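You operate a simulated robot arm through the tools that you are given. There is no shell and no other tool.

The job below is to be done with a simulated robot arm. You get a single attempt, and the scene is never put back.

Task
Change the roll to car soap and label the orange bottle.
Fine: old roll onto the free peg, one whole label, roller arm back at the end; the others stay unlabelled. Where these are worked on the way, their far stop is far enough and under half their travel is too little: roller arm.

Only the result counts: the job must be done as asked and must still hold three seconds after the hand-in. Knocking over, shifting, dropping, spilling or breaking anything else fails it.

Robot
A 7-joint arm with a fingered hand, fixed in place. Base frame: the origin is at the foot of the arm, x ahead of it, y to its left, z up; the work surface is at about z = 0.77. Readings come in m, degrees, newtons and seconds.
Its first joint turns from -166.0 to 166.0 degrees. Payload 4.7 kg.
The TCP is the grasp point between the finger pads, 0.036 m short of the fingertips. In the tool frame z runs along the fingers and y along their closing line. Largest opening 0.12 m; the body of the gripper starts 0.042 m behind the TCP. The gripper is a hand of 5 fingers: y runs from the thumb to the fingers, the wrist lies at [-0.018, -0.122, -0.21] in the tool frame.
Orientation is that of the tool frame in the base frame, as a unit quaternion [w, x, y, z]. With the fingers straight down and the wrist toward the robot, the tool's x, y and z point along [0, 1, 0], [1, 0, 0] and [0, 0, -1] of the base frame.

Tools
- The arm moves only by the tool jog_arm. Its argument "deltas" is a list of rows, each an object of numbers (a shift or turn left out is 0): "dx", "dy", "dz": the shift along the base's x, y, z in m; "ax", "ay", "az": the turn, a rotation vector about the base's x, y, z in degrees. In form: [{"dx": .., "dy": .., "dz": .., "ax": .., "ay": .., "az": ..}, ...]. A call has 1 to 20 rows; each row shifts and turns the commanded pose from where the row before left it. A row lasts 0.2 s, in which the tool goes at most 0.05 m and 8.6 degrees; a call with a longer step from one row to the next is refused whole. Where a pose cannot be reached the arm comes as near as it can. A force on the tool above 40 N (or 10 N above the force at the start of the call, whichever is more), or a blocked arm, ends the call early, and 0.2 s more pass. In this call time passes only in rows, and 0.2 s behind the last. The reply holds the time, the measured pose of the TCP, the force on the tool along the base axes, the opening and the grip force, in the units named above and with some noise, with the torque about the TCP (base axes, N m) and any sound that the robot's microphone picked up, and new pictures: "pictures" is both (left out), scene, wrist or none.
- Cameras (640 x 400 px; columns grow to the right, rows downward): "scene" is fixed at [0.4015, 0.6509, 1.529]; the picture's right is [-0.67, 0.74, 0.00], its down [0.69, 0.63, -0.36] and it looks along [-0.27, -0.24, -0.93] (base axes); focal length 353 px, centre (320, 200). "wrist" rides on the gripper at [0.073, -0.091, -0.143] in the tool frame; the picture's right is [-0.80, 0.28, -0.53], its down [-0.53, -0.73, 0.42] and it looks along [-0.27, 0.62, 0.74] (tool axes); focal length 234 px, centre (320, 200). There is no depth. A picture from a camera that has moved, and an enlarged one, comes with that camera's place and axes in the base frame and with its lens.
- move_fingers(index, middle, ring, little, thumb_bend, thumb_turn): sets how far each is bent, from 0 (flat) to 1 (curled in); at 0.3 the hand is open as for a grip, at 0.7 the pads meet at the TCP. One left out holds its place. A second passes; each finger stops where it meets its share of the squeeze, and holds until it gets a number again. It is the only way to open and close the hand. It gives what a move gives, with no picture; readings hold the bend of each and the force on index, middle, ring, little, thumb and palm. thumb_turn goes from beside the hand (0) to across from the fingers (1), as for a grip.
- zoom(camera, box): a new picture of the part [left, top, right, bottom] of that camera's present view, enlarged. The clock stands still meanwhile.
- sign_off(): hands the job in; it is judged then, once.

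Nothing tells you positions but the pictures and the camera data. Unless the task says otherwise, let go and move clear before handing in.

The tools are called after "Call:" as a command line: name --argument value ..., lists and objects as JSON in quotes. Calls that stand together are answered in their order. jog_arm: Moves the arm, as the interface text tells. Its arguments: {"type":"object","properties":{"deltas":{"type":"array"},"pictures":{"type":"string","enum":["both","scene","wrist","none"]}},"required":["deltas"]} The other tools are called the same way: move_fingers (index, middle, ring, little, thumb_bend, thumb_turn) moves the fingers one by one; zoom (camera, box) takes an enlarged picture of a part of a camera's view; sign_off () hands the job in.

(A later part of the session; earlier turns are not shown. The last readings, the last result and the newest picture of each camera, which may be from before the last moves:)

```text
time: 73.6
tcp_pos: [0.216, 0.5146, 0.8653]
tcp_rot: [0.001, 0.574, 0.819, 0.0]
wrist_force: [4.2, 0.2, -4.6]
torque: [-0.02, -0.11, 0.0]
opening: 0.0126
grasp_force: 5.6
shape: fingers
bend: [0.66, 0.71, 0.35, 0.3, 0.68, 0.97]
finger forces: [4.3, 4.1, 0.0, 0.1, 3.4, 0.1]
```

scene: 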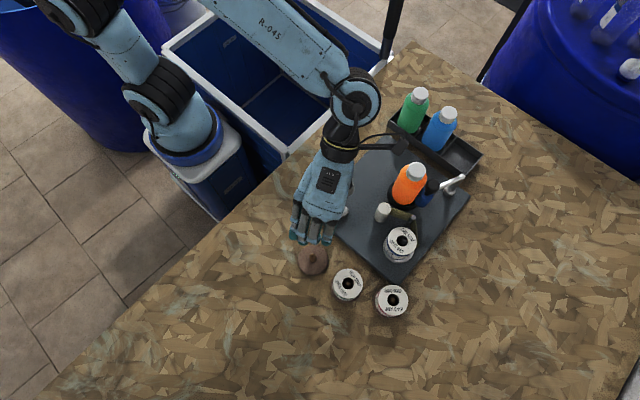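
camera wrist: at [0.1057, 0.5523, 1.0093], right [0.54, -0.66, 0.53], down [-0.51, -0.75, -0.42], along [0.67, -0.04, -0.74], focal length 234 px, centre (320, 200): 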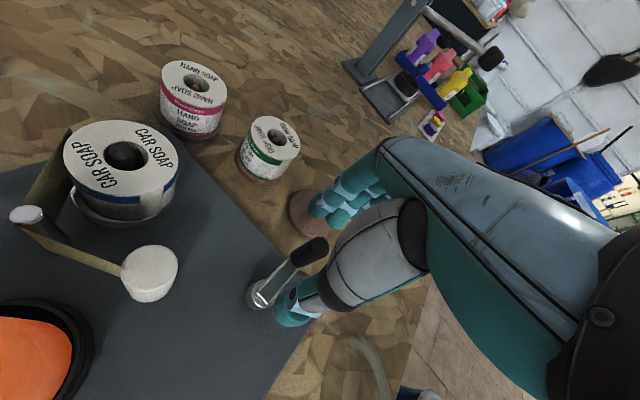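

Firm three-point hold. I'll try a small counter-clockwise turn first and watch force, sound and effect.

Call:
jog_arm --deltas '[{"dx": -0.0004, "dy": 0.0055}, {"dx": -0.001, "dy": 0.0054}, {}]'

Call:
zoom --camera "scene" --box '[330, 150, 458, 250]'

Call:
zoom --camera "wrist" --box '[200, 180, 400, 340]'

```text
time: 74.4
tcp_pos: [0.2139, 0.5259, 0.8671]
tcp_rot: [0.001, 0.574, 0.819, 0.0]
wrist_force: [6.7, 0.3, -3.6]
torque: [0.0, -0.19, 0.03]
opening: 0.0111
grasp_force: 6.8
shape: fingers
bend: [0.66, 0.71, 0.35, 0.3, 0.69, 0.98]
finger forces: [4.5, 6.0, 0.1, 0.1, 2.3, 0.0]
camera wrist: at [0.1037, 0.5635, 1.0095], right [0.54, -0.66, 0.53], down [-0.51, -0.75, -0.42], along [0.67, -0.04, -0.74], focal length 234 px, centre (320, 200)
```

scene: 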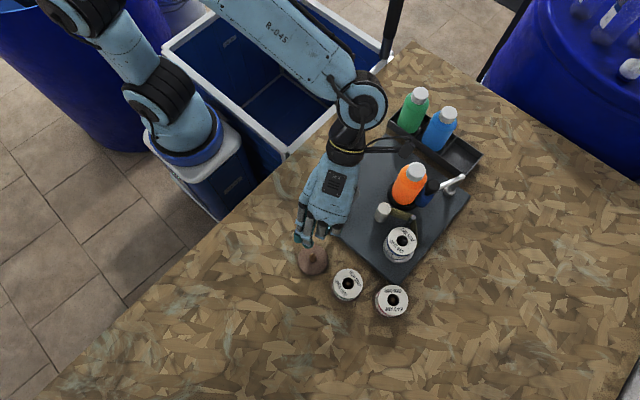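
wrist: 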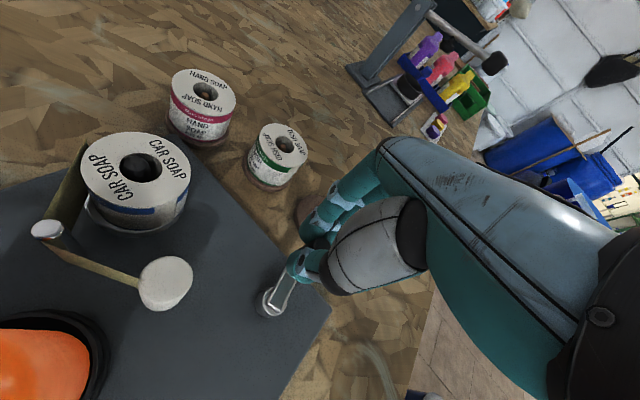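

```text
4.00 times, centred on (394, 200) of scene
camera zoom: at [0.4015, 0.6509, 1.529], right [-0.67, 0.74, 0.0], down [0.69, 0.63, -0.36], along [-0.27, -0.24, -0.93], focal length 1412 px, centre (24, 200)
```

zoom: 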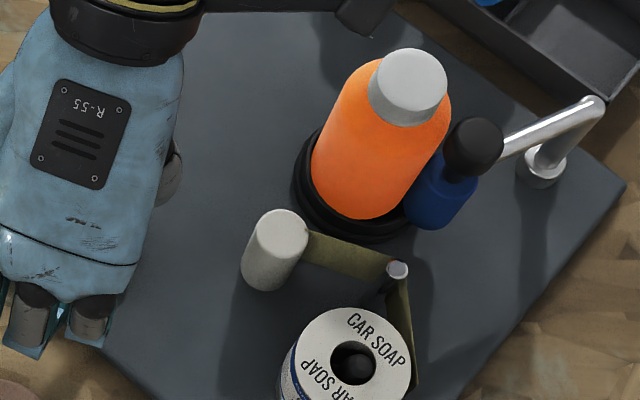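

```text
2.50 times, centred on (300, 260) of wrist
camera zoom: at [0.1037, 0.5635, 1.0095], right [0.54, -0.66, 0.53], down [-0.51, -0.75, -0.42], along [0.67, -0.04, -0.74], focal length 585 px, centre (370, 50)
```

zoom: 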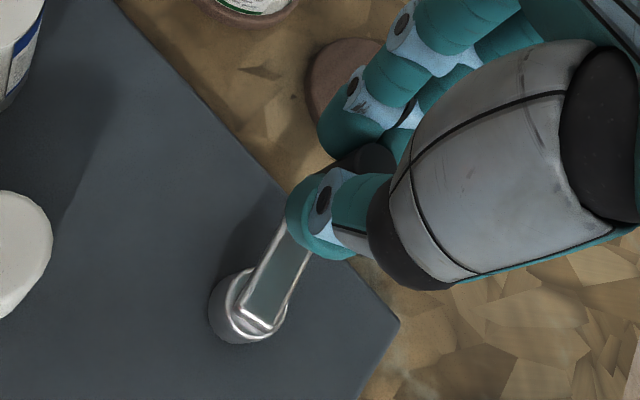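

The crank turns freely. I'll continue counter-clockwise to about 45° and look for any sign of feed.

Call:
jog_arm --deltas '[{"dx": -0.0018, "dy": 0.0069}, {"dx": -0.0033, "dy": 0.0063}, {"dx": -0.0044, "dy": 0.0056}, {}]'

Call:
zoom --camera "scene" --box '[340, 150, 468, 270]'

Call:
zoom --camera "wrist" --box '[0, 160, 320, 400]'

```text
time: 75.4
tcp_pos: [0.2075, 0.5442, 0.8661]
tcp_rot: [0.0, 0.573, 0.819, 0.0]
wrist_force: [7.8, 3.9, -1.4]
torque: [0.11, -0.22, 0.09]
opening: 0.0066
grasp_force: 6.6
shape: fingers
bend: [0.67, 0.66, 0.35, 0.3, 0.7, 0.97]
finger forces: [3.9, 7.4, 0.0, 0.1, 1.3, 0.1]
camera wrist: at [0.0953, 0.5824, 1.0096], right [0.54, -0.66, 0.53], down [-0.51, -0.75, -0.42], along [0.67, -0.04, -0.74], focal length 234 px, centre (320, 200)
```

scene: 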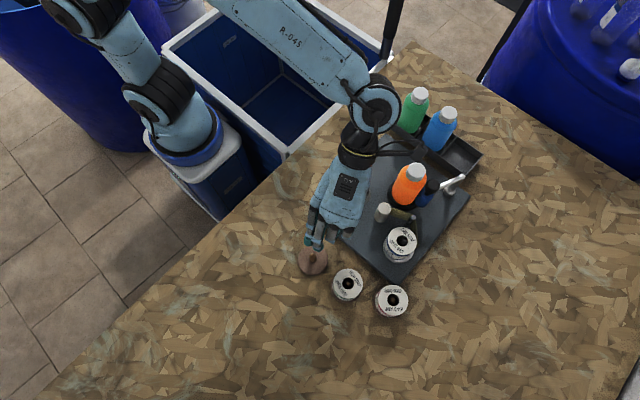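
wrist: 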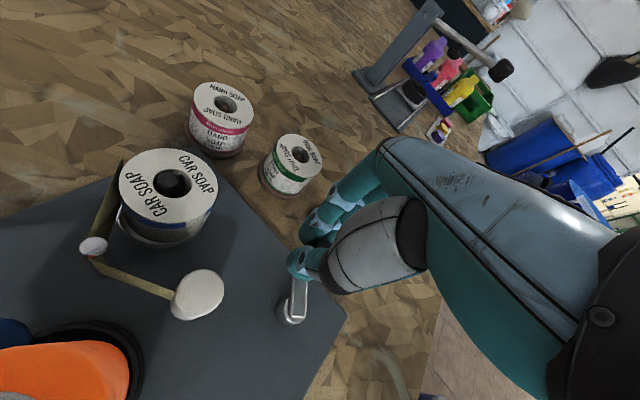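

```text
3.33 times, centred on (404, 210) of scene
camera zoom: at [0.4015, 0.6509, 1.529], right [-0.67, 0.74, 0.0], down [0.69, 0.63, -0.36], along [-0.27, -0.24, -0.93], focal length 1177 px, centre (40, 167)
```

zoom: 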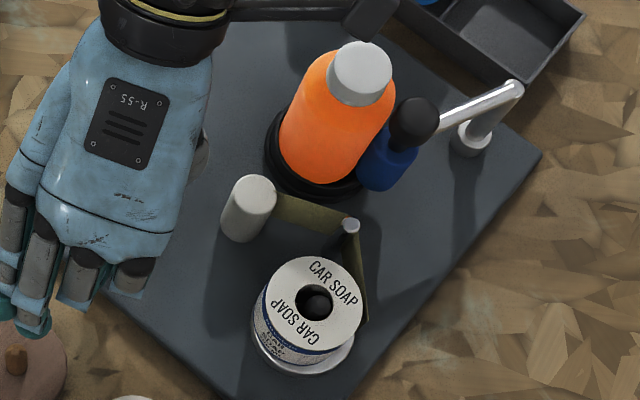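

```text
1.67 times, centred on (160, 280) of wrist
camera zoom: at [0.0953, 0.5824, 1.0096], right [0.54, -0.66, 0.53], down [-0.51, -0.75, -0.42], along [0.67, -0.04, -0.74], focal length 390 px, centre (587, 67)
```

zoom: 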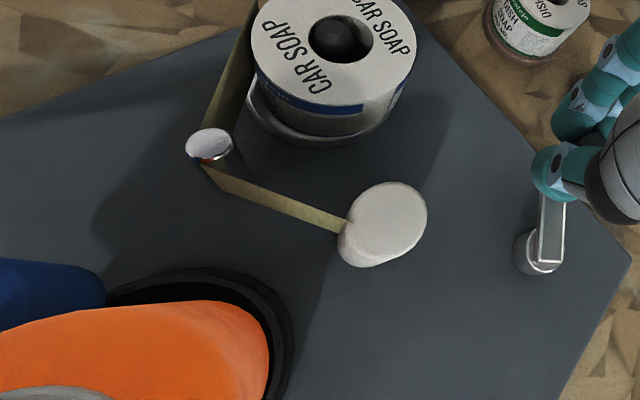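

The middle finger is being pushed aside, so the handle may have lagged. I'll zoom to see the actual crank angle.

Call:
zoom --camera "wrist" --box '[250, 200, 378, 330]'

Call:
zoom --camera "scene" --box '[290, 170, 390, 260]'

```text
3.08 times, centred on (314, 265) of wrist
camera zoom: at [0.0953, 0.5824, 1.0096], right [0.54, -0.66, 0.53], down [-0.51, -0.75, -0.42], along [0.67, -0.04, -0.74], focal length 720 px, centre (338, 0)
```

zoom: 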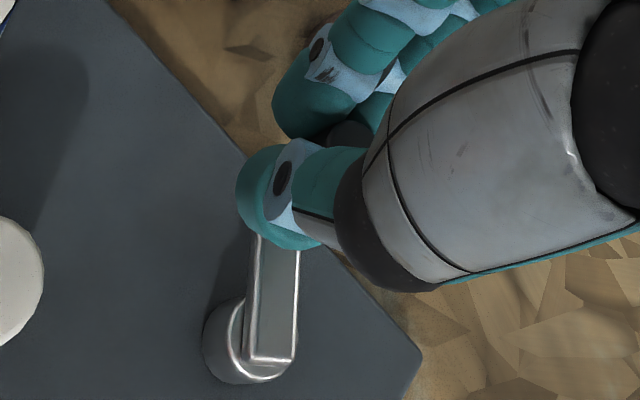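

```text
4.44 times, centred on (340, 215) of scene
camera zoom: at [0.4015, 0.6509, 1.529], right [-0.67, 0.74, 0.0], down [0.69, 0.63, -0.36], along [-0.27, -0.24, -0.93], focal length 1569 px, centre (231, 133)
```

zoom: 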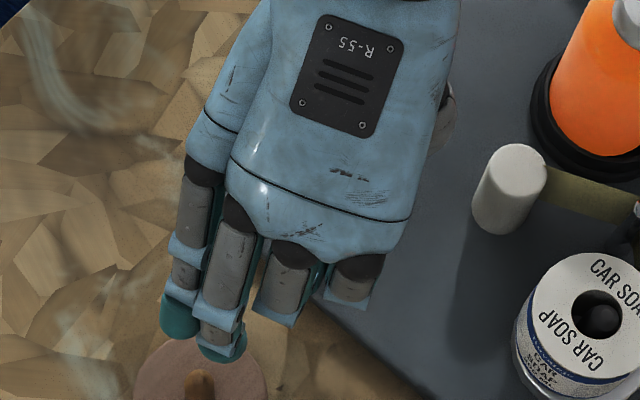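

The crank has followed to about 36°, so it's working against some resistance. I'll record a sharp view of the roll's text and the bottle, so I can detect feed as I turn.

Call:
zoom --camera "scene" --box '[372, 222, 436, 262]'

Call:
zoom --camera "scene" --box '[370, 150, 450, 215]'

```text
10.00 times, centred on (404, 242) of scene
camera zoom: at [0.4015, 0.6509, 1.529], right [-0.67, 0.74, 0.0], down [0.69, 0.63, -0.36], along [-0.27, -0.24, -0.93], focal length 3530 px, centre (-520, -220)
```

zoom: 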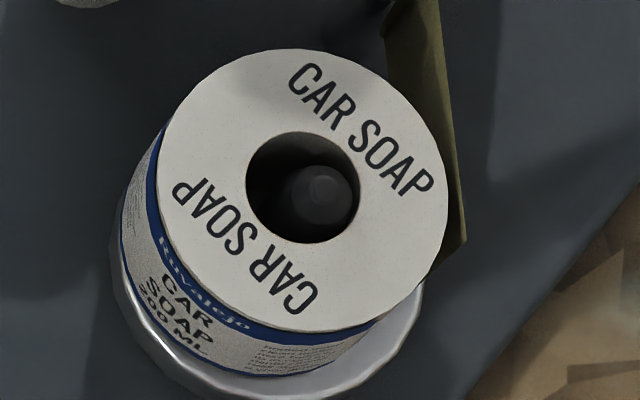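

```text
6.15 times, centred on (410, 182) of scene
camera zoom: at [0.4015, 0.6509, 1.529], right [-0.67, 0.74, 0.0], down [0.69, 0.63, -0.36], along [-0.27, -0.24, -0.93], focal length 2173 px, centre (-234, 308)
```

zoom: 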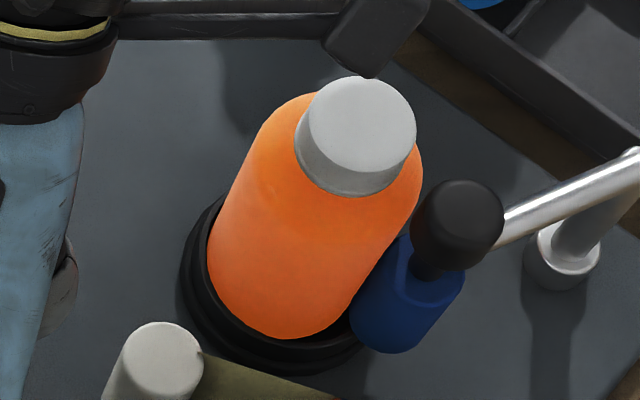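

Call:
jog_arm --deltas '[{"dx": -0.0055, "dy": 0.0056}, {"dx": -0.0056, "dy": 0.0034}, {"dx": -0.0061, "dy": 0.0025}, {"dx": -0.0064, "dy": 0.0015}, {"dx": -0.0066, "dy": 0.0005}, {}]'

Call:
zoom --camera "scene" --box '[372, 222, 436, 262]'

Call:
zoom --camera "wrist" --box '[220, 180, 400, 340]'

Call:
zoom --camera "scene" --box '[370, 150, 450, 215]'

```text
time: 76.8
tcp_pos: [0.1746, 0.5594, 0.8684]
tcp_rot: [-0.001, 0.573, 0.819, -0.001]
wrist_force: [5.5, 17.7, -2.4]
torque: [0.51, -0.18, 0.3]
opening: 0.0032
grasp_force: 12.0
shape: fingers
bend: [0.71, 0.63, 0.35, 0.3, 0.71, 0.97]
finger forces: [14.1, 9.5, 0.0, 0.0, 0.1, 0.0]
camera wrist: at [0.0637, 0.5973, 1.0107], right [0.54, -0.66, 0.52], down [-0.51, -0.75, -0.42], along [0.67, -0.04, -0.74], focal length 234 px, centre (320, 200)
```

scene: 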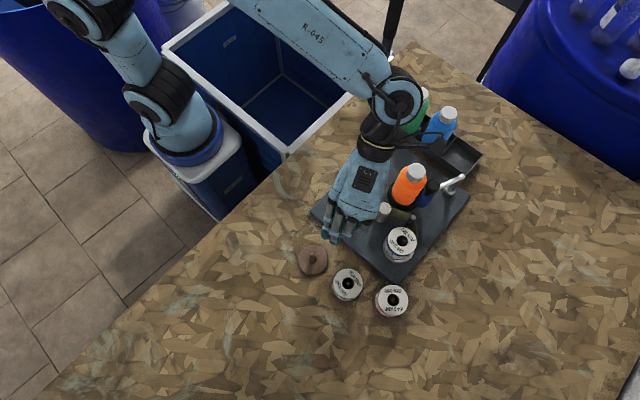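
wrist: 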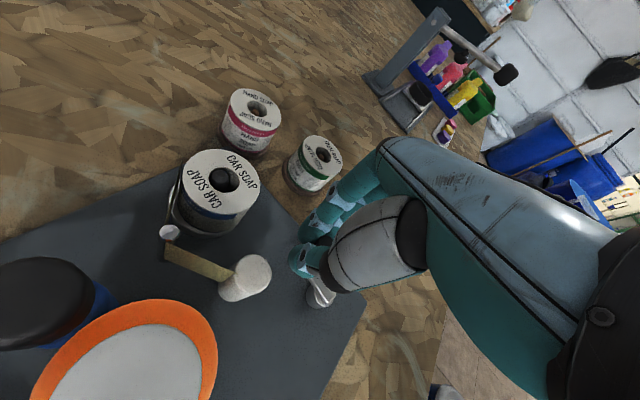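

```text
10.00 times, centred on (404, 242) of scene
camera zoom: at [0.4015, 0.6509, 1.529], right [-0.67, 0.74, 0.0], down [0.69, 0.63, -0.36], along [-0.27, -0.24, -0.93], focal length 3530 px, centre (-520, -220)
```

zoom: 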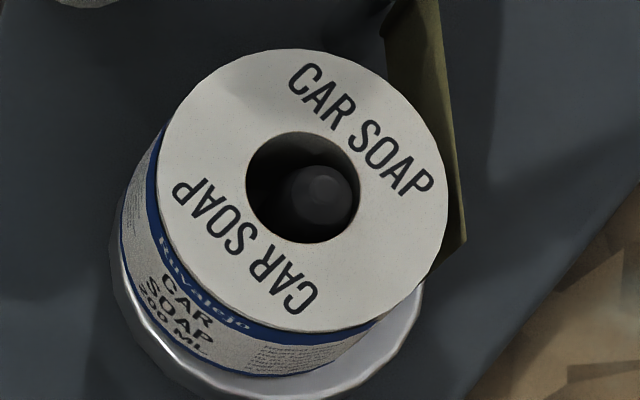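

```text
2.50 times, centred on (310, 260) of wrist
camera zoom: at [0.0637, 0.5973, 1.0107], right [0.54, -0.66, 0.52], down [-0.51, -0.75, -0.42], along [0.67, -0.04, -0.74], focal length 585 px, centre (345, 50)
```

zoom: 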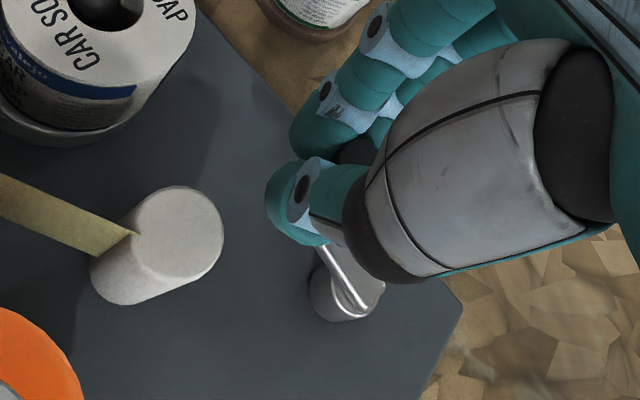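

```text
6.15 times, centred on (410, 182) of scene
camera zoom: at [0.4015, 0.6509, 1.529], right [-0.67, 0.74, 0.0], down [0.69, 0.63, -0.36], along [-0.27, -0.24, -0.93], focal length 2173 px, centre (-234, 308)
```

zoom: 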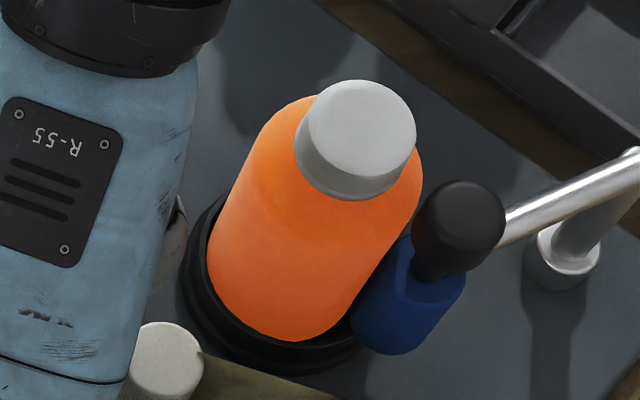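

The crank has reached about 83° but the roll hasn't visibly turned. I'll check the web and the bottle from the wrist side for any change before going on.

Call:
zoom --camera "wrist" --box '[0, 140, 290, 400]'

Call:
zoom --camera "scene" --box '[370, 195, 434, 235]'

```text
1.54 times, centred on (145, 270) of wrist
camera zoom: at [0.0637, 0.5973, 1.0107], right [0.54, -0.66, 0.52], down [-0.51, -0.75, -0.42], along [0.67, -0.04, -0.74], focal length 360 px, centre (589, 92)
```

zoom: 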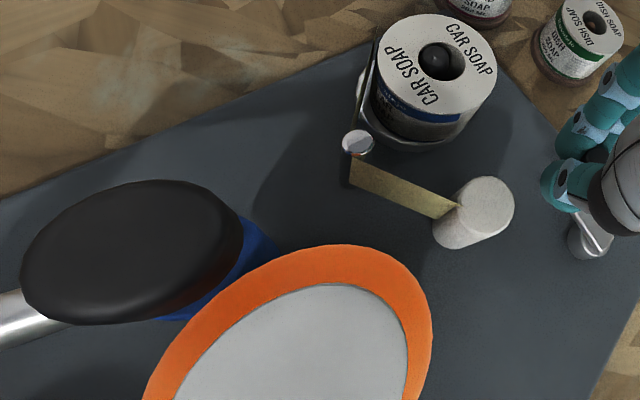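

```text
10.00 times, centred on (402, 215) of scene
camera zoom: at [0.4015, 0.6509, 1.529], right [-0.67, 0.74, 0.0], down [0.69, 0.63, -0.36], along [-0.27, -0.24, -0.93], focal length 3530 px, centre (-500, 50)
```

zoom: 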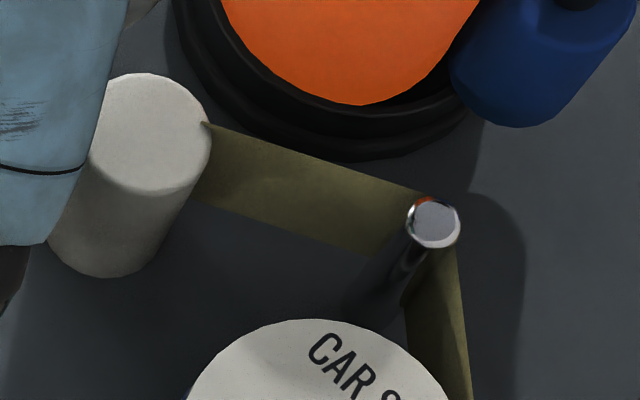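

The sideways force is mostly radial: my circle is about 2–3 mm too tight, and the crank's own resistance is only 2–3 N. I'll widen to R=44 mm about (0.1742, 0.5172) and continue to 135°.

Call:
jog_arm --deltas '[{"dx": -0.0053, "dy": 0.0022}, {"dx": -0.0076, "dy": -0.0013}, {"dx": -0.0072, "dy": -0.0026}, {"dx": -0.0066, "dy": -0.0039}, {"dx": -0.0059, "dy": -0.0049}, {}]'

Call:
zoom --camera "wrist" --box '[220, 180, 400, 340]'

Call:
zoom --camera "scene" --box '[350, 150, 450, 260]'

```text
time: 78.2
tcp_pos: [0.1402, 0.5491, 0.8661]
tcp_rot: [0.0, 0.572, 0.82, -0.001]
wrist_force: [-19.1, 26.5, -10.6]
torque: [0.63, 0.4, 0.3]
opening: 0.0
grasp_force: 22.9
shape: fingers
bend: [0.71, 0.64, 0.35, 0.3, 0.69, 0.97]
finger forces: [37.2, 7.4, 0.0, 0.1, 0.1, 0.0]
camera wrist: at [0.0295, 0.5869, 1.0095], right [0.54, -0.66, 0.53], down [-0.5, -0.75, -0.42], along [0.67, -0.04, -0.74], focal length 234 px, centre (320, 200)
```

scene: 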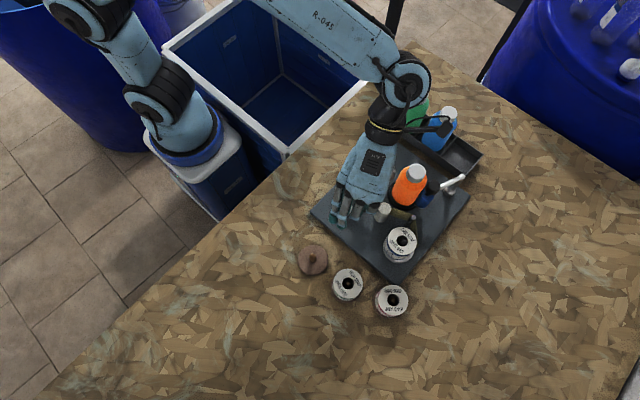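
wrist: 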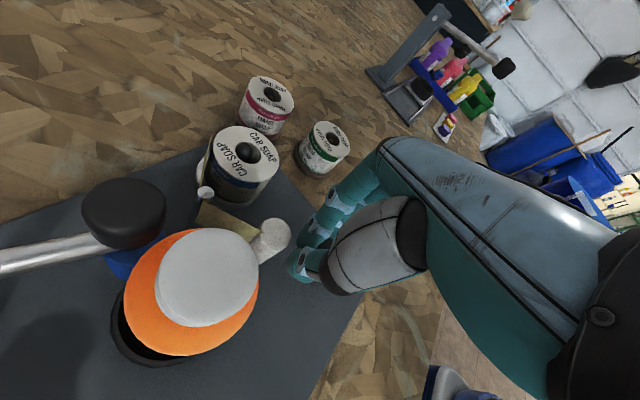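

```text
2.50 times, centred on (310, 260) of wrist
camera zoom: at [0.0295, 0.5869, 1.0095], right [0.54, -0.66, 0.53], down [-0.5, -0.75, -0.42], along [0.67, -0.04, -0.74], focal length 585 px, centre (345, 50)
```

zoom: 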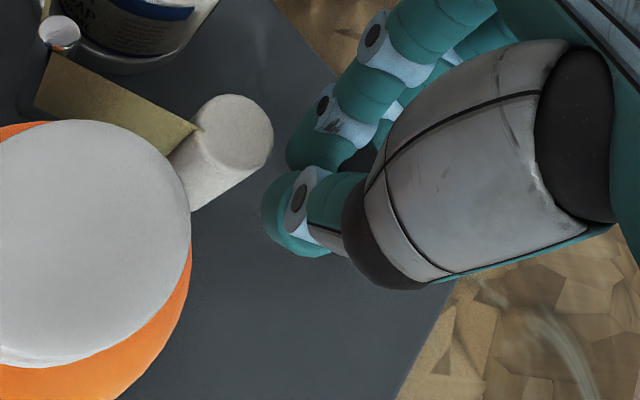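

```text
3.64 times, centred on (400, 205) of scene
camera zoom: at [0.4015, 0.6509, 1.529], right [-0.67, 0.74, 0.0], down [0.69, 0.63, -0.36], along [-0.27, -0.24, -0.93], focal length 1284 px, centre (29, 182)
```

zoom: 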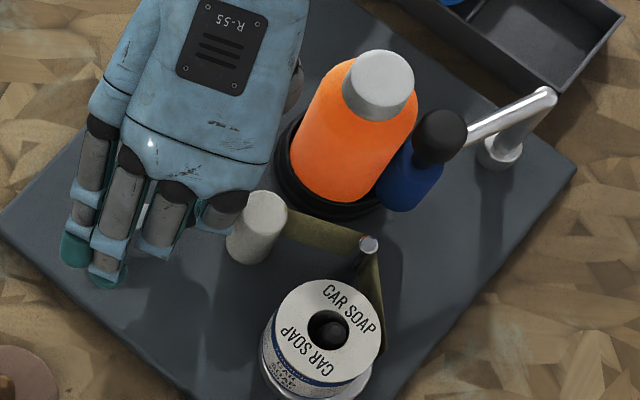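

The crank has followed to about 126°, but my index finger is now wedged beside the handle. I'll release, lift out and inspect the other side of the bottle before regrasping with a better orientation.

Call:
move_fingers --index 0.5 --middle 0.5 --thumb_bend 0.5

Call:
jog_arm --deltas '[{"dz": 0.01}, {"dz": 0.02}, {"dz": 0.03}, {"dz": 0.03}, {}]'

Call:
zoom --camera "wrist" --box '[180, 180, 400, 340]'

```text
time: 79.2
tcp_pos: [0.1425, 0.5482, 0.8665]
tcp_rot: [0.0, 0.573, 0.82, 0.0]
wrist_force: [0.5, 3.6, 4.1]
torque: [0.16, -0.19, 0.09]
opening: 0.065
grasp_force: 3.7
shape: fingers
bend: [0.49, 0.49, 0.35, 0.3, 0.5, 0.98]
finger forces: [5.5, 2.3, 0.1, 0.0, 0.0, 0.1]
```

```text
time: 80.4
tcp_pos: [0.1423, 0.5508, 0.957]
tcp_rot: [0.0, 0.573, 0.819, 0.0]
wrist_force: [-1.1, -0.3, 0.4]
torque: [-0.02, 0.01, 0.02]
opening: 0.063
grasp_force: 0.1
shape: fingers
bend: [0.5, 0.5, 0.35, 0.3, 0.5, 0.98]
finger forces: [0.1, 0.0, 0.0, 0.0, 0.0, 0.0]
camera wrist: at [0.031, 0.5881, 1.1002], right [0.54, -0.66, 0.53], down [-0.51, -0.75, -0.42], along [0.67, -0.04, -0.74], focal length 234 px, centre (320, 200)
```

scene: 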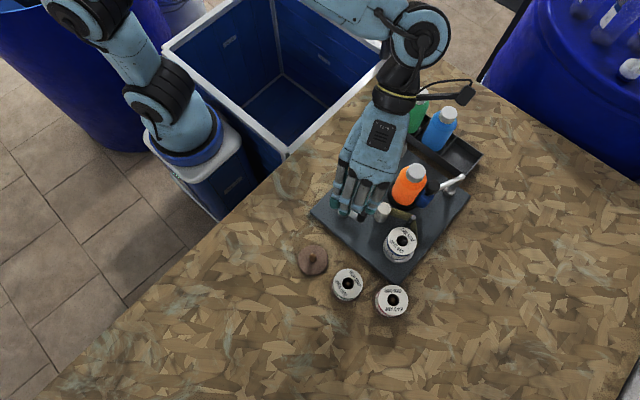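
wrist: 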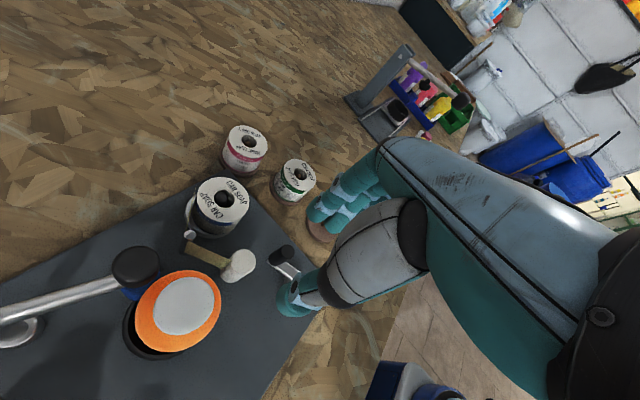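

```text
2.50 times, centred on (290, 260) of wrist
camera zoom: at [0.031, 0.5881, 1.1002], right [0.54, -0.66, 0.53], down [-0.51, -0.75, -0.42], along [0.67, -0.04, -0.74], focal length 585 px, centre (395, 50)
```

zoom: 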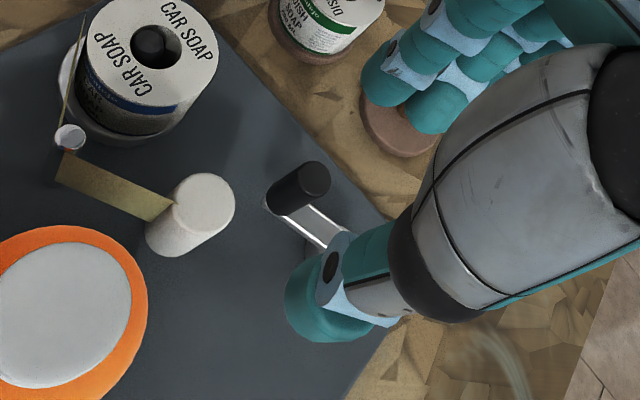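

The crank handle is now at about (0.164, 0.556), so it has turned about 105°. I'll move to view the bottle's near side for any label.

Call:
jog_arm --deltas '[{"dz": 0.03}, {"dx": -0.0029, "dy": -0.0022, "az": 7.5}, {"dx": -0.0029, "dy": -0.0022, "az": 7.5}, {"dx": -0.0029, "dy": -0.0022, "az": 7.5}, {"dx": -0.0029, "dy": -0.0022, "az": 7.5}, {"dx": -0.0029, "dy": -0.0022, "az": 7.5}, {"dx": -0.0029, "dy": -0.0022, "az": 7.5}, {"dx": -0.0029, "dy": -0.0022, "az": 7.5}, {"dx": -0.0029, "dy": -0.0022, "az": 7.5}, {"dx": -0.0029, "dy": -0.0022, "az": 7.5}, {"dx": -0.0029, "dy": -0.0022, "az": 7.5}, {"dx": -0.0029, "dy": -0.0022, "az": 7.5}, {"dx": -0.0029, "dy": -0.0022, "az": 7.5}, {}]'

Call:
zoom --camera "wrist" --box '[160, 120, 400, 320]'

```text
time: 83.4
tcp_pos: [0.1066, 0.5223, 0.9865]
tcp_rot: [0.0, -0.175, 0.985, 0.0]
wrist_force: [-1.2, 0.0, -0.8]
torque: [0.03, 0.02, 0.05]
opening: 0.0628
grasp_force: 0.0
shape: fingers
bend: [0.5, 0.5, 0.35, 0.3, 0.5, 0.98]
finger forces: [0.0, 0.1, 0.0, 0.0, 0.0, 0.0]
camera wrist: at [0.07, 0.4119, 1.13], right [0.66, 0.54, 0.53], down [0.75, -0.51, -0.42], along [0.04, 0.67, -0.74], focal length 234 px, centre (320, 200)
```

scene: 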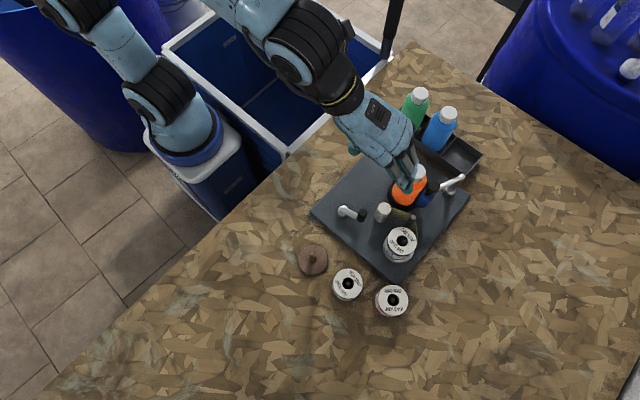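
wrist: 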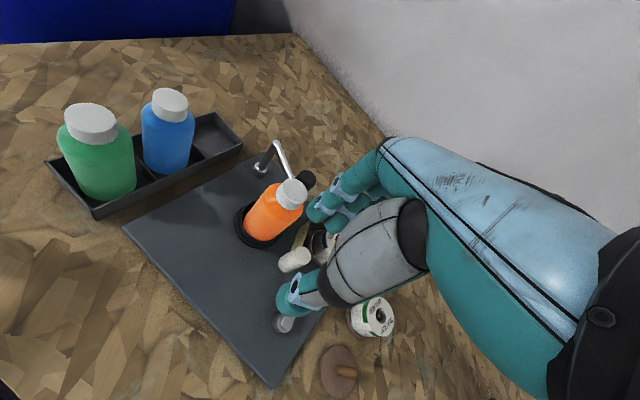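

```text
2.00 times, centred on (280, 220) of wrist
camera zoom: at [0.07, 0.4119, 1.13], right [0.66, 0.54, 0.53], down [0.75, -0.51, -0.42], along [0.04, 0.67, -0.74], focal length 468 px, centre (400, 160)
```

zoom: 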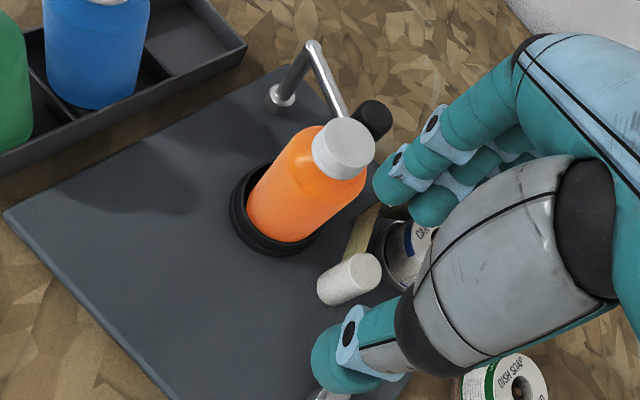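

Call:
zoom --camera "scene" --box '[320, 190, 400, 240]'

Call:
zoom --camera "scene" --box '[372, 222, 436, 262]'

```text
8.00 times, centred on (360, 215) of scene
camera zoom: at [0.4015, 0.6509, 1.529], right [-0.67, 0.74, 0.0], down [0.69, 0.63, -0.36], along [-0.27, -0.24, -0.93], focal length 2824 px, centre (0, 80)
```

zoom: 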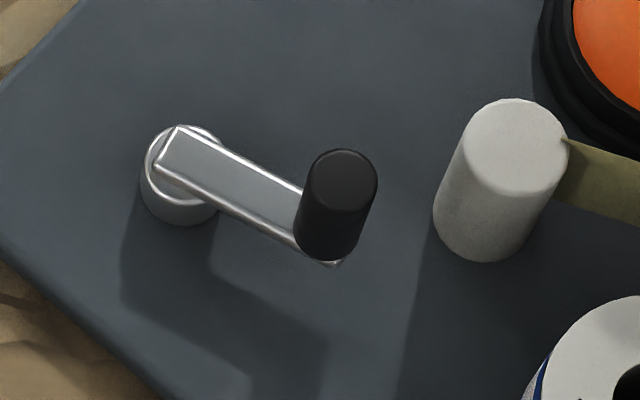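

```text
10.00 times, centred on (404, 242) of scene
camera zoom: at [0.4015, 0.6509, 1.529], right [-0.67, 0.74, 0.0], down [0.69, 0.63, -0.36], along [-0.27, -0.24, -0.93], focal length 3530 px, centre (-520, -220)
```

zoom: 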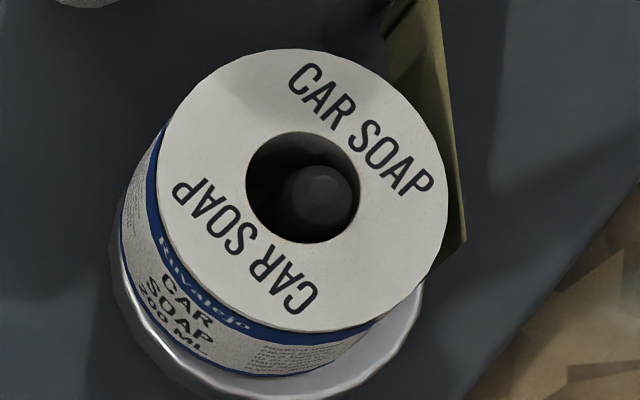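

There's no label yet at about 100° of crank. The crank's own resistance is small, so I'll regrasp with the fingers behind the handle and rotate the hand rigidly with the crank about its axis (0.1755, 0.516). First I'll align at θ≈10° above it.

Call:
jog_arm --deltas '[{"dx": 0.0053, "dy": 0.0021, "az": -8.33}, {"dx": 0.0053, "dy": 0.0021, "az": -8.33}, {"dx": 0.0053, "dy": 0.0021, "az": -8.33}, {"dx": 0.0053, "dy": 0.0021, "az": -8.33}, {"dx": 0.0053, "dy": 0.0021, "az": -8.33}, {"dx": 0.0053, "dy": 0.0021, "az": -8.33}, {"dx": 0.0053, "dy": 0.0021, "az": -8.33}, {"dx": 0.0053, "dy": 0.0021, "az": -8.33}, {"dx": 0.0053, "dy": 0.0021, "az": -8.33}, {"dx": 0.0053, "dy": 0.0021, "az": -8.33}, {"dx": 0.0053, "dy": 0.0021, "az": -8.33}, {"dx": 0.0053, "dy": 0.0021, "az": -8.33}, {}]'

Call:
zoom --camera "wrist" --box '[180, 180, 400, 340]'

```text
time: 86.2
tcp_pos: [0.1705, 0.5457, 0.989]
tcp_rot: [0.0, 0.643, 0.766, -0.001]
wrist_force: [0.5, -0.1, -0.7]
torque: [-0.04, 0.0, 0.01]
opening: 0.0631
grasp_force: 0.1
shape: fingers
bend: [0.5, 0.5, 0.35, 0.3, 0.5, 0.98]
finger forces: [0.0, 0.0, 0.0, 0.0, 0.0, 0.0]
camera wrist: at [0.0683, 0.6033, 1.1311], right [0.41, -0.74, 0.53], down [-0.63, -0.65, -0.42], along [0.66, -0.15, -0.74], focal length 234 px, centre (320, 200)
```

scene: 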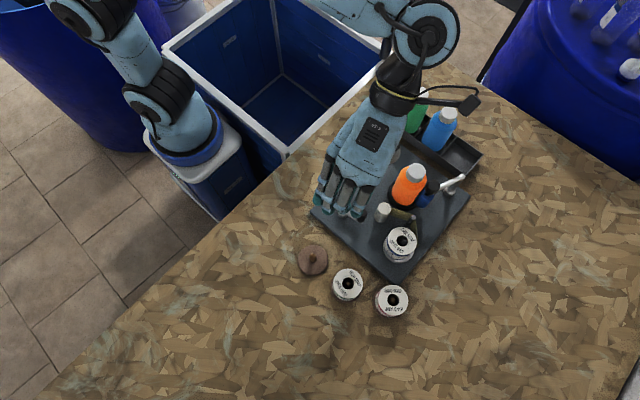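
wrist: 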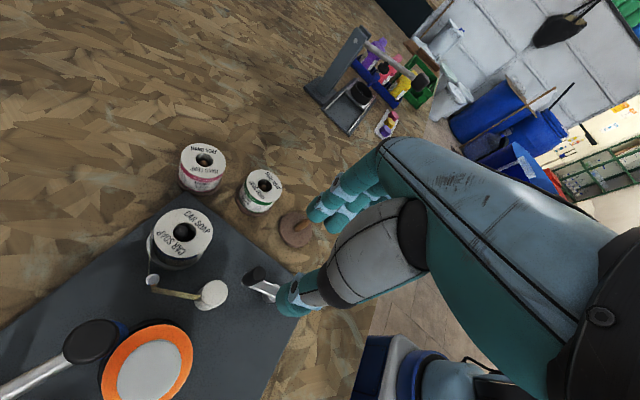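

```text
2.50 times, centred on (290, 260) of wrist
camera zoom: at [0.0683, 0.6033, 1.1311], right [0.41, -0.74, 0.53], down [-0.63, -0.65, -0.42], along [0.66, -0.15, -0.74], focal length 585 px, centre (395, 50)
```

zoom: 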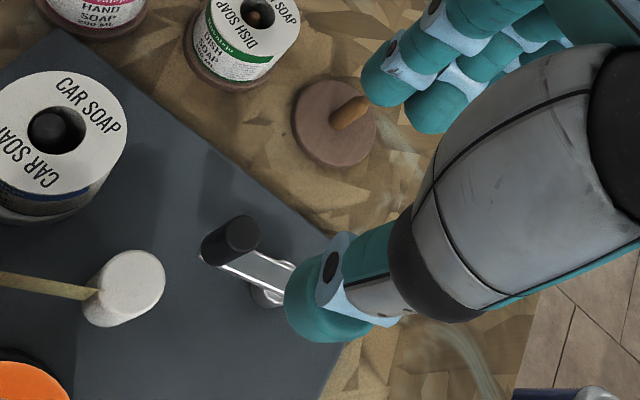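

The handle is at about (0.166, 0.557), so φ≈103°, and it lies in line with the index finger. Descending around it.

Call:
jog_arm --deltas '[{"dx": -0.001, "dz": -0.025}, {"dz": -0.025}, {"dz": -0.025}, {"dz": -0.02}, {"dz": -0.015}, {"dz": -0.012}, {}]'

Call:
zoom --camera "wrist" --box '[220, 180, 400, 320]'

Call:
zoom --camera "scene" --box '[310, 160, 420, 250]'

```text
time: 87.8
tcp_pos: [0.1711, 0.5475, 0.8663]
tcp_rot: [0.0, 0.643, 0.766, 0.0]
wrist_force: [0.1, -0.2, -0.3]
torque: [0.04, 0.02, 0.01]
opening: 0.0628
grasp_force: 0.0
shape: fingers
bend: [0.5, 0.5, 0.35, 0.3, 0.5, 0.98]
finger forces: [0.1, 0.0, 0.0, 0.1, 0.1, 0.0]
camera wrist: at [0.0674, 0.6034, 1.0091], right [0.42, -0.74, 0.53], down [-0.63, -0.65, -0.42], along [0.66, -0.15, -0.74], focal length 234 px, centre (320, 200)
```

scene: 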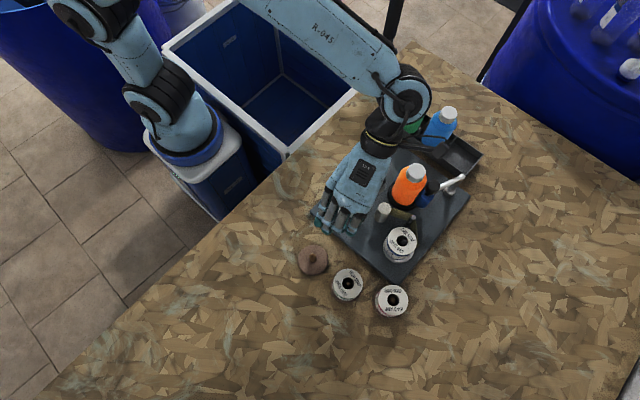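
wrist: 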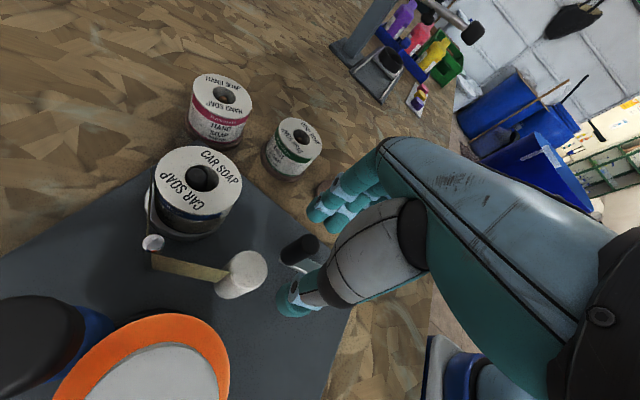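

```text
2.86 times, centred on (310, 250) of wrist
camera zoom: at [0.0674, 0.6034, 1.0091], right [0.42, -0.74, 0.53], down [-0.63, -0.65, -0.42], along [0.66, -0.15, -0.74], focal length 669 px, centre (349, 57)
```

zoom: 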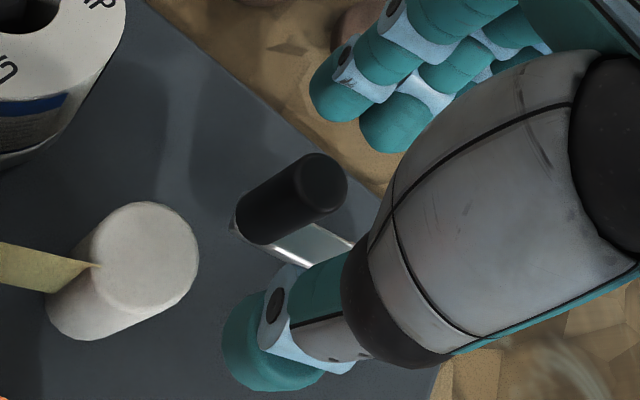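

```text
4.44 times, centred on (365, 205) of scene
camera zoom: at [0.4015, 0.6509, 1.529], right [-0.67, 0.74, 0.0], down [0.69, 0.63, -0.36], along [-0.27, -0.24, -0.93], focal length 1569 px, centre (120, 178)
```

zoom: 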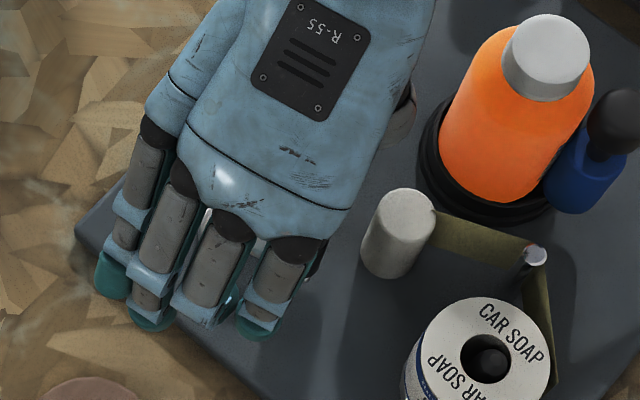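

Call:
jog_arm --deltas '[{"dx": -0.004, "dy": -0.0007}, {}]' --pictures "none"

Call:
move_fingers --index 0.64 --middle 0.64 --thumb_bend 0.63

Call:
zoom --camera "wrist" --box '[220, 180, 400, 320]'

```text
time: 88.4
tcp_pos: [0.1659, 0.5451, 0.8653]
tcp_rot: [0.0, 0.642, 0.767, 0.0]
wrist_force: [0.4, -0.1, 0.1]
torque: [0.03, 0.03, -0.02]
opening: 0.0629
grasp_force: 0.1
shape: fingers
bend: [0.5, 0.5, 0.35, 0.3, 0.5, 0.98]
finger forces: [0.1, 0.0, 0.0, 0.1, 0.0, 0.0]
```

```text
time: 89.4
tcp_pos: [0.1669, 0.5463, 0.8647]
tcp_rot: [0.001, 0.642, 0.767, 0.0]
wrist_force: [1.2, 0.4, -0.2]
torque: [-0.01, -0.02, 0.02]
opening: 0.0242
grasp_force: 0.4
shape: fingers
bend: [0.63, 0.64, 0.35, 0.3, 0.63, 0.98]
finger forces: [0.5, 0.1, 0.1, 0.0, 0.0, 0.0]
```

```text
2.86 times, centred on (310, 250) of wrist
camera zoom: at [0.0631, 0.6024, 1.0085], right [0.42, -0.74, 0.53], down [-0.63, -0.65, -0.42], along [0.66, -0.15, -0.74], focal length 669 px, centre (349, 57)
```

zoom: 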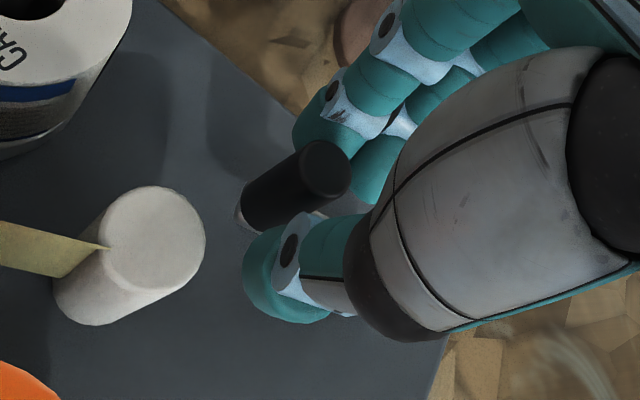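

The handle sits snugly in the cage. Now I'll turn the hand rigidly about the crank axis, 25° first.

Call:
jog_arm --deltas '[{"dx": -0.0043, "dy": -0.0017, "az": 8.5}, {"dx": -0.004, "dy": -0.0023, "az": 8.5}, {"dx": -0.0036, "dy": -0.0029, "az": 8.5}, {}]'

Call:
zoom --camera "wrist" --box '[220, 180, 400, 320]'

```text
time: 90.4
tcp_pos: [0.1531, 0.5394, 0.8659]
tcp_rot: [0.0, 0.456, 0.89, 0.0]
wrist_force: [0.4, 0.3, -0.5]
torque: [0.03, -0.05, -0.04]
opening: 0.0243
grasp_force: 0.2
shape: fingers
bend: [0.63, 0.64, 0.35, 0.3, 0.63, 0.98]
finger forces: [0.7, 0.0, 0.1, 0.0, 0.0, 0.0]
camera wrist: at [0.0376, 0.545, 1.0083], right [0.7, -0.49, 0.53], down [-0.28, -0.86, -0.42], along [0.66, 0.15, -0.74], focal length 234 px, centre (320, 200)
```

scene: 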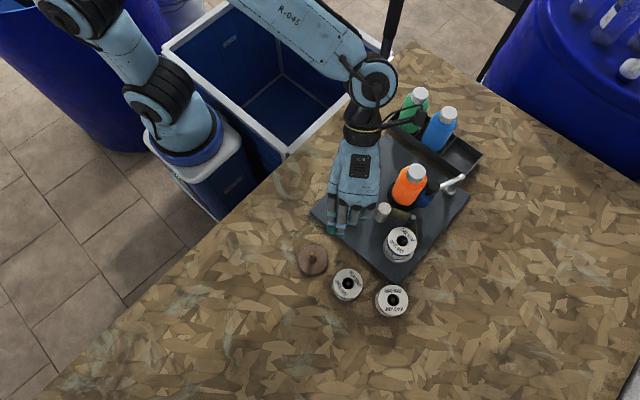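
wrist: 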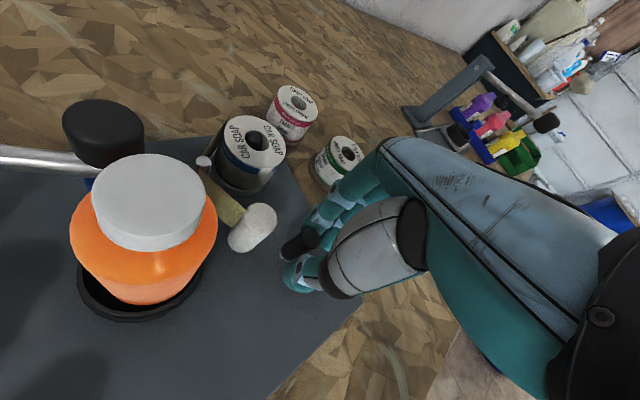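

```text
2.86 times, centred on (310, 250) of wrist
camera zoom: at [0.0376, 0.545, 1.0083], right [0.7, -0.49, 0.53], down [-0.28, -0.86, -0.42], along [0.66, 0.15, -0.74], focal length 669 px, centre (349, 57)
```

zoom: 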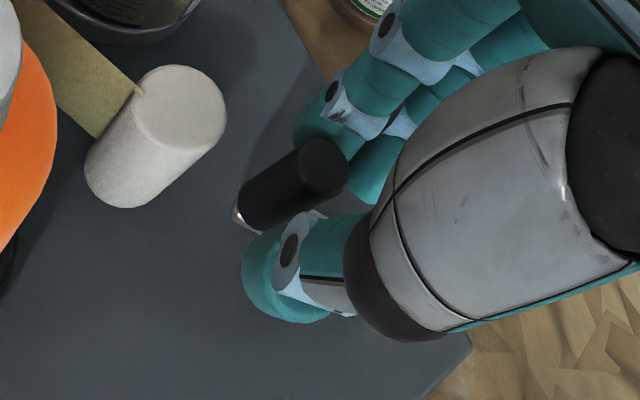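

The handle follows perfectly with under 1 N. Continuing the rigid rotation.

Call:
jog_arm --deltas '[{"dx": -0.0032, "dy": -0.0034, "az": 8.5}, {"dx": -0.0026, "dy": -0.0038, "az": 8.5}, {"dx": -0.002, "dy": -0.0041, "az": 8.5}, {"dx": -0.0014, "dy": -0.0044, "az": 8.5}, {}]'

Call:
zoom --camera "wrist" --box '[120, 140, 400, 320]'

```text
time: 91.6
tcp_pos: [0.1454, 0.5229, 0.8655]
tcp_rot: [0.0, 0.176, 0.984, 0.001]
wrist_force: [0.1, 0.4, -0.2]
torque: [-0.01, -0.02, 0.0]
opening: 0.0239
grasp_force: 0.4
shape: fingers
bend: [0.63, 0.64, 0.35, 0.3, 0.63, 0.98]
finger forces: [0.3, 0.0, 0.1, 0.0, 0.0, 0.0]
camera wrist: at [0.0451, 0.4637, 1.0081], right [0.85, -0.02, 0.53], down [0.24, -0.87, -0.42], along [0.47, 0.49, -0.74], focal length 234 px, centre (320, 200)
```

scene: 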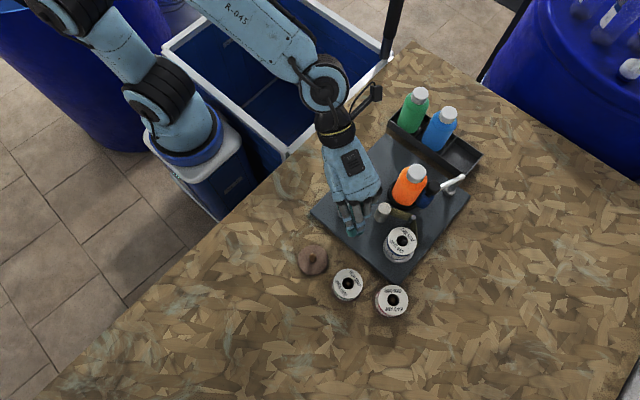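
wrist: 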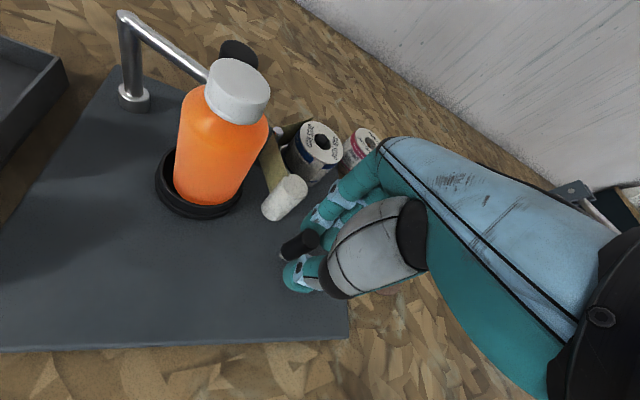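

```text
2.22 times, centred on (260, 230) of wrist
camera zoom: at [0.0451, 0.4637, 1.0081], right [0.85, -0.02, 0.53], down [0.24, -0.87, -0.42], along [0.47, 0.49, -0.74], focal length 520 px, centre (453, 133)
```

zoom: 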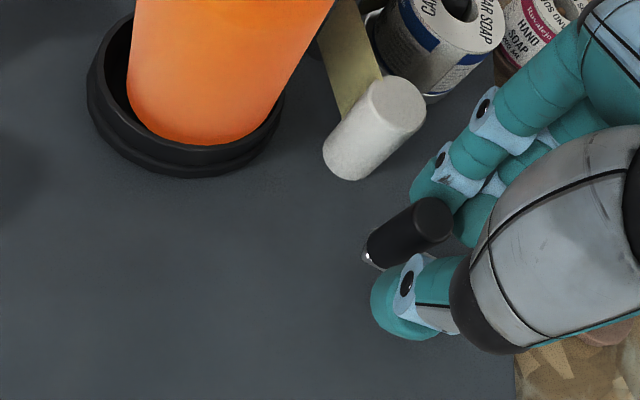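

Call:
jog_arm --deltas '[{"dx": -0.0007, "dy": -0.0046, "az": 8.5}, {"dx": 0.0, "dy": -0.0046, "az": 8.5}, {"dx": 0.0006, "dy": -0.0046, "az": 8.5}, {"dx": 0.0013, "dy": -0.0044, "az": 8.5}, {"dx": 0.0019, "dy": -0.0042, "az": 8.5}, {"dx": 0.0025, "dy": -0.0039, "az": 8.5}, {}]'

Call:
zoom --camera "wrist" --box '[120, 140, 400, 320]'

Call:
zoom --camera "scene" --box '[350, 150, 450, 260]'

```text
time: 93.2
tcp_pos: [0.1503, 0.498, 0.8644]
tcp_rot: [-0.001, -0.264, 0.965, -0.001]
wrist_force: [0.2, 0.5, 0.1]
torque: [0.01, 0.02, 0.0]
opening: 0.0241
grasp_force: 0.6
shape: fingers
bend: [0.63, 0.64, 0.35, 0.3, 0.63, 0.98]
finger forces: [0.6, 0.1, 0.0, 0.1, 0.1, 0.0]
camera wrist: at [0.1343, 0.3826, 1.0079], right [0.55, 0.65, 0.53], down [0.83, -0.36, -0.43], along [-0.09, 0.67, -0.74], focal length 234 px, centre (320, 200)
```

scene: 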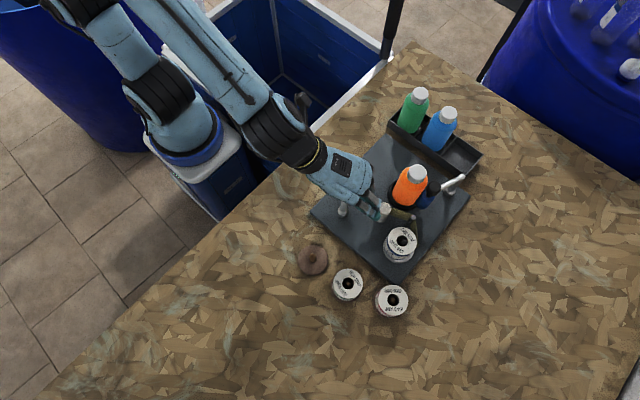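
wrist: 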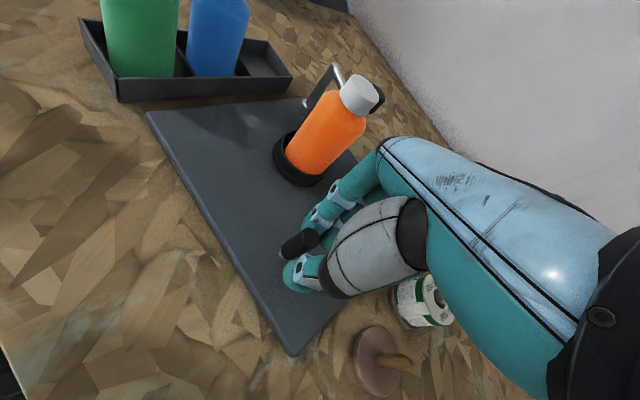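

```text
2.22 times, centred on (260, 230) of wrist
camera zoom: at [0.1343, 0.3826, 1.0079], right [0.55, 0.65, 0.53], down [0.83, -0.36, -0.43], along [-0.09, 0.67, -0.74], focal length 520 px, centre (453, 133)
```

zoom: 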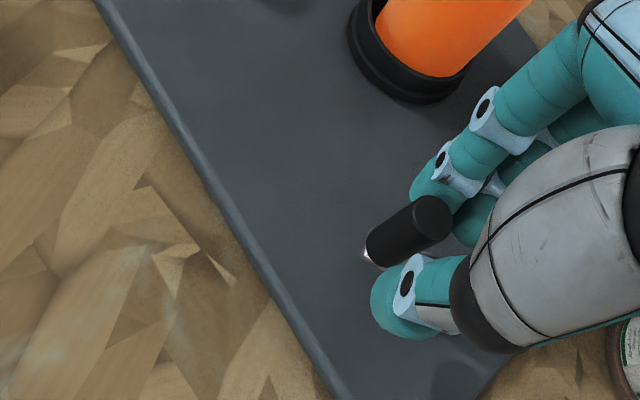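

```text
3.64 times, centred on (400, 205) of scene
camera zoom: at [0.4015, 0.6509, 1.529], right [-0.67, 0.74, 0.0], down [0.69, 0.63, -0.36], along [-0.27, -0.24, -0.93], focal length 1284 px, centre (29, 182)
```

zoom: 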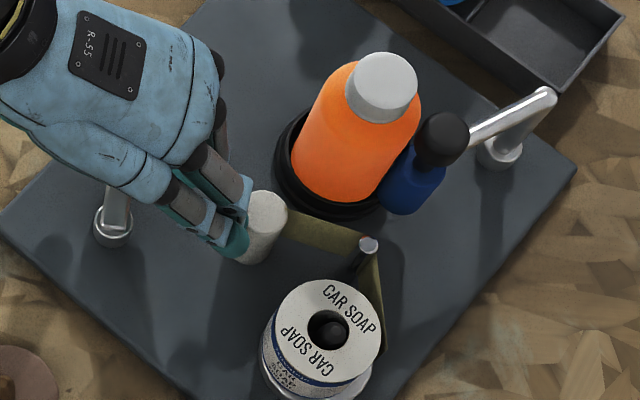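

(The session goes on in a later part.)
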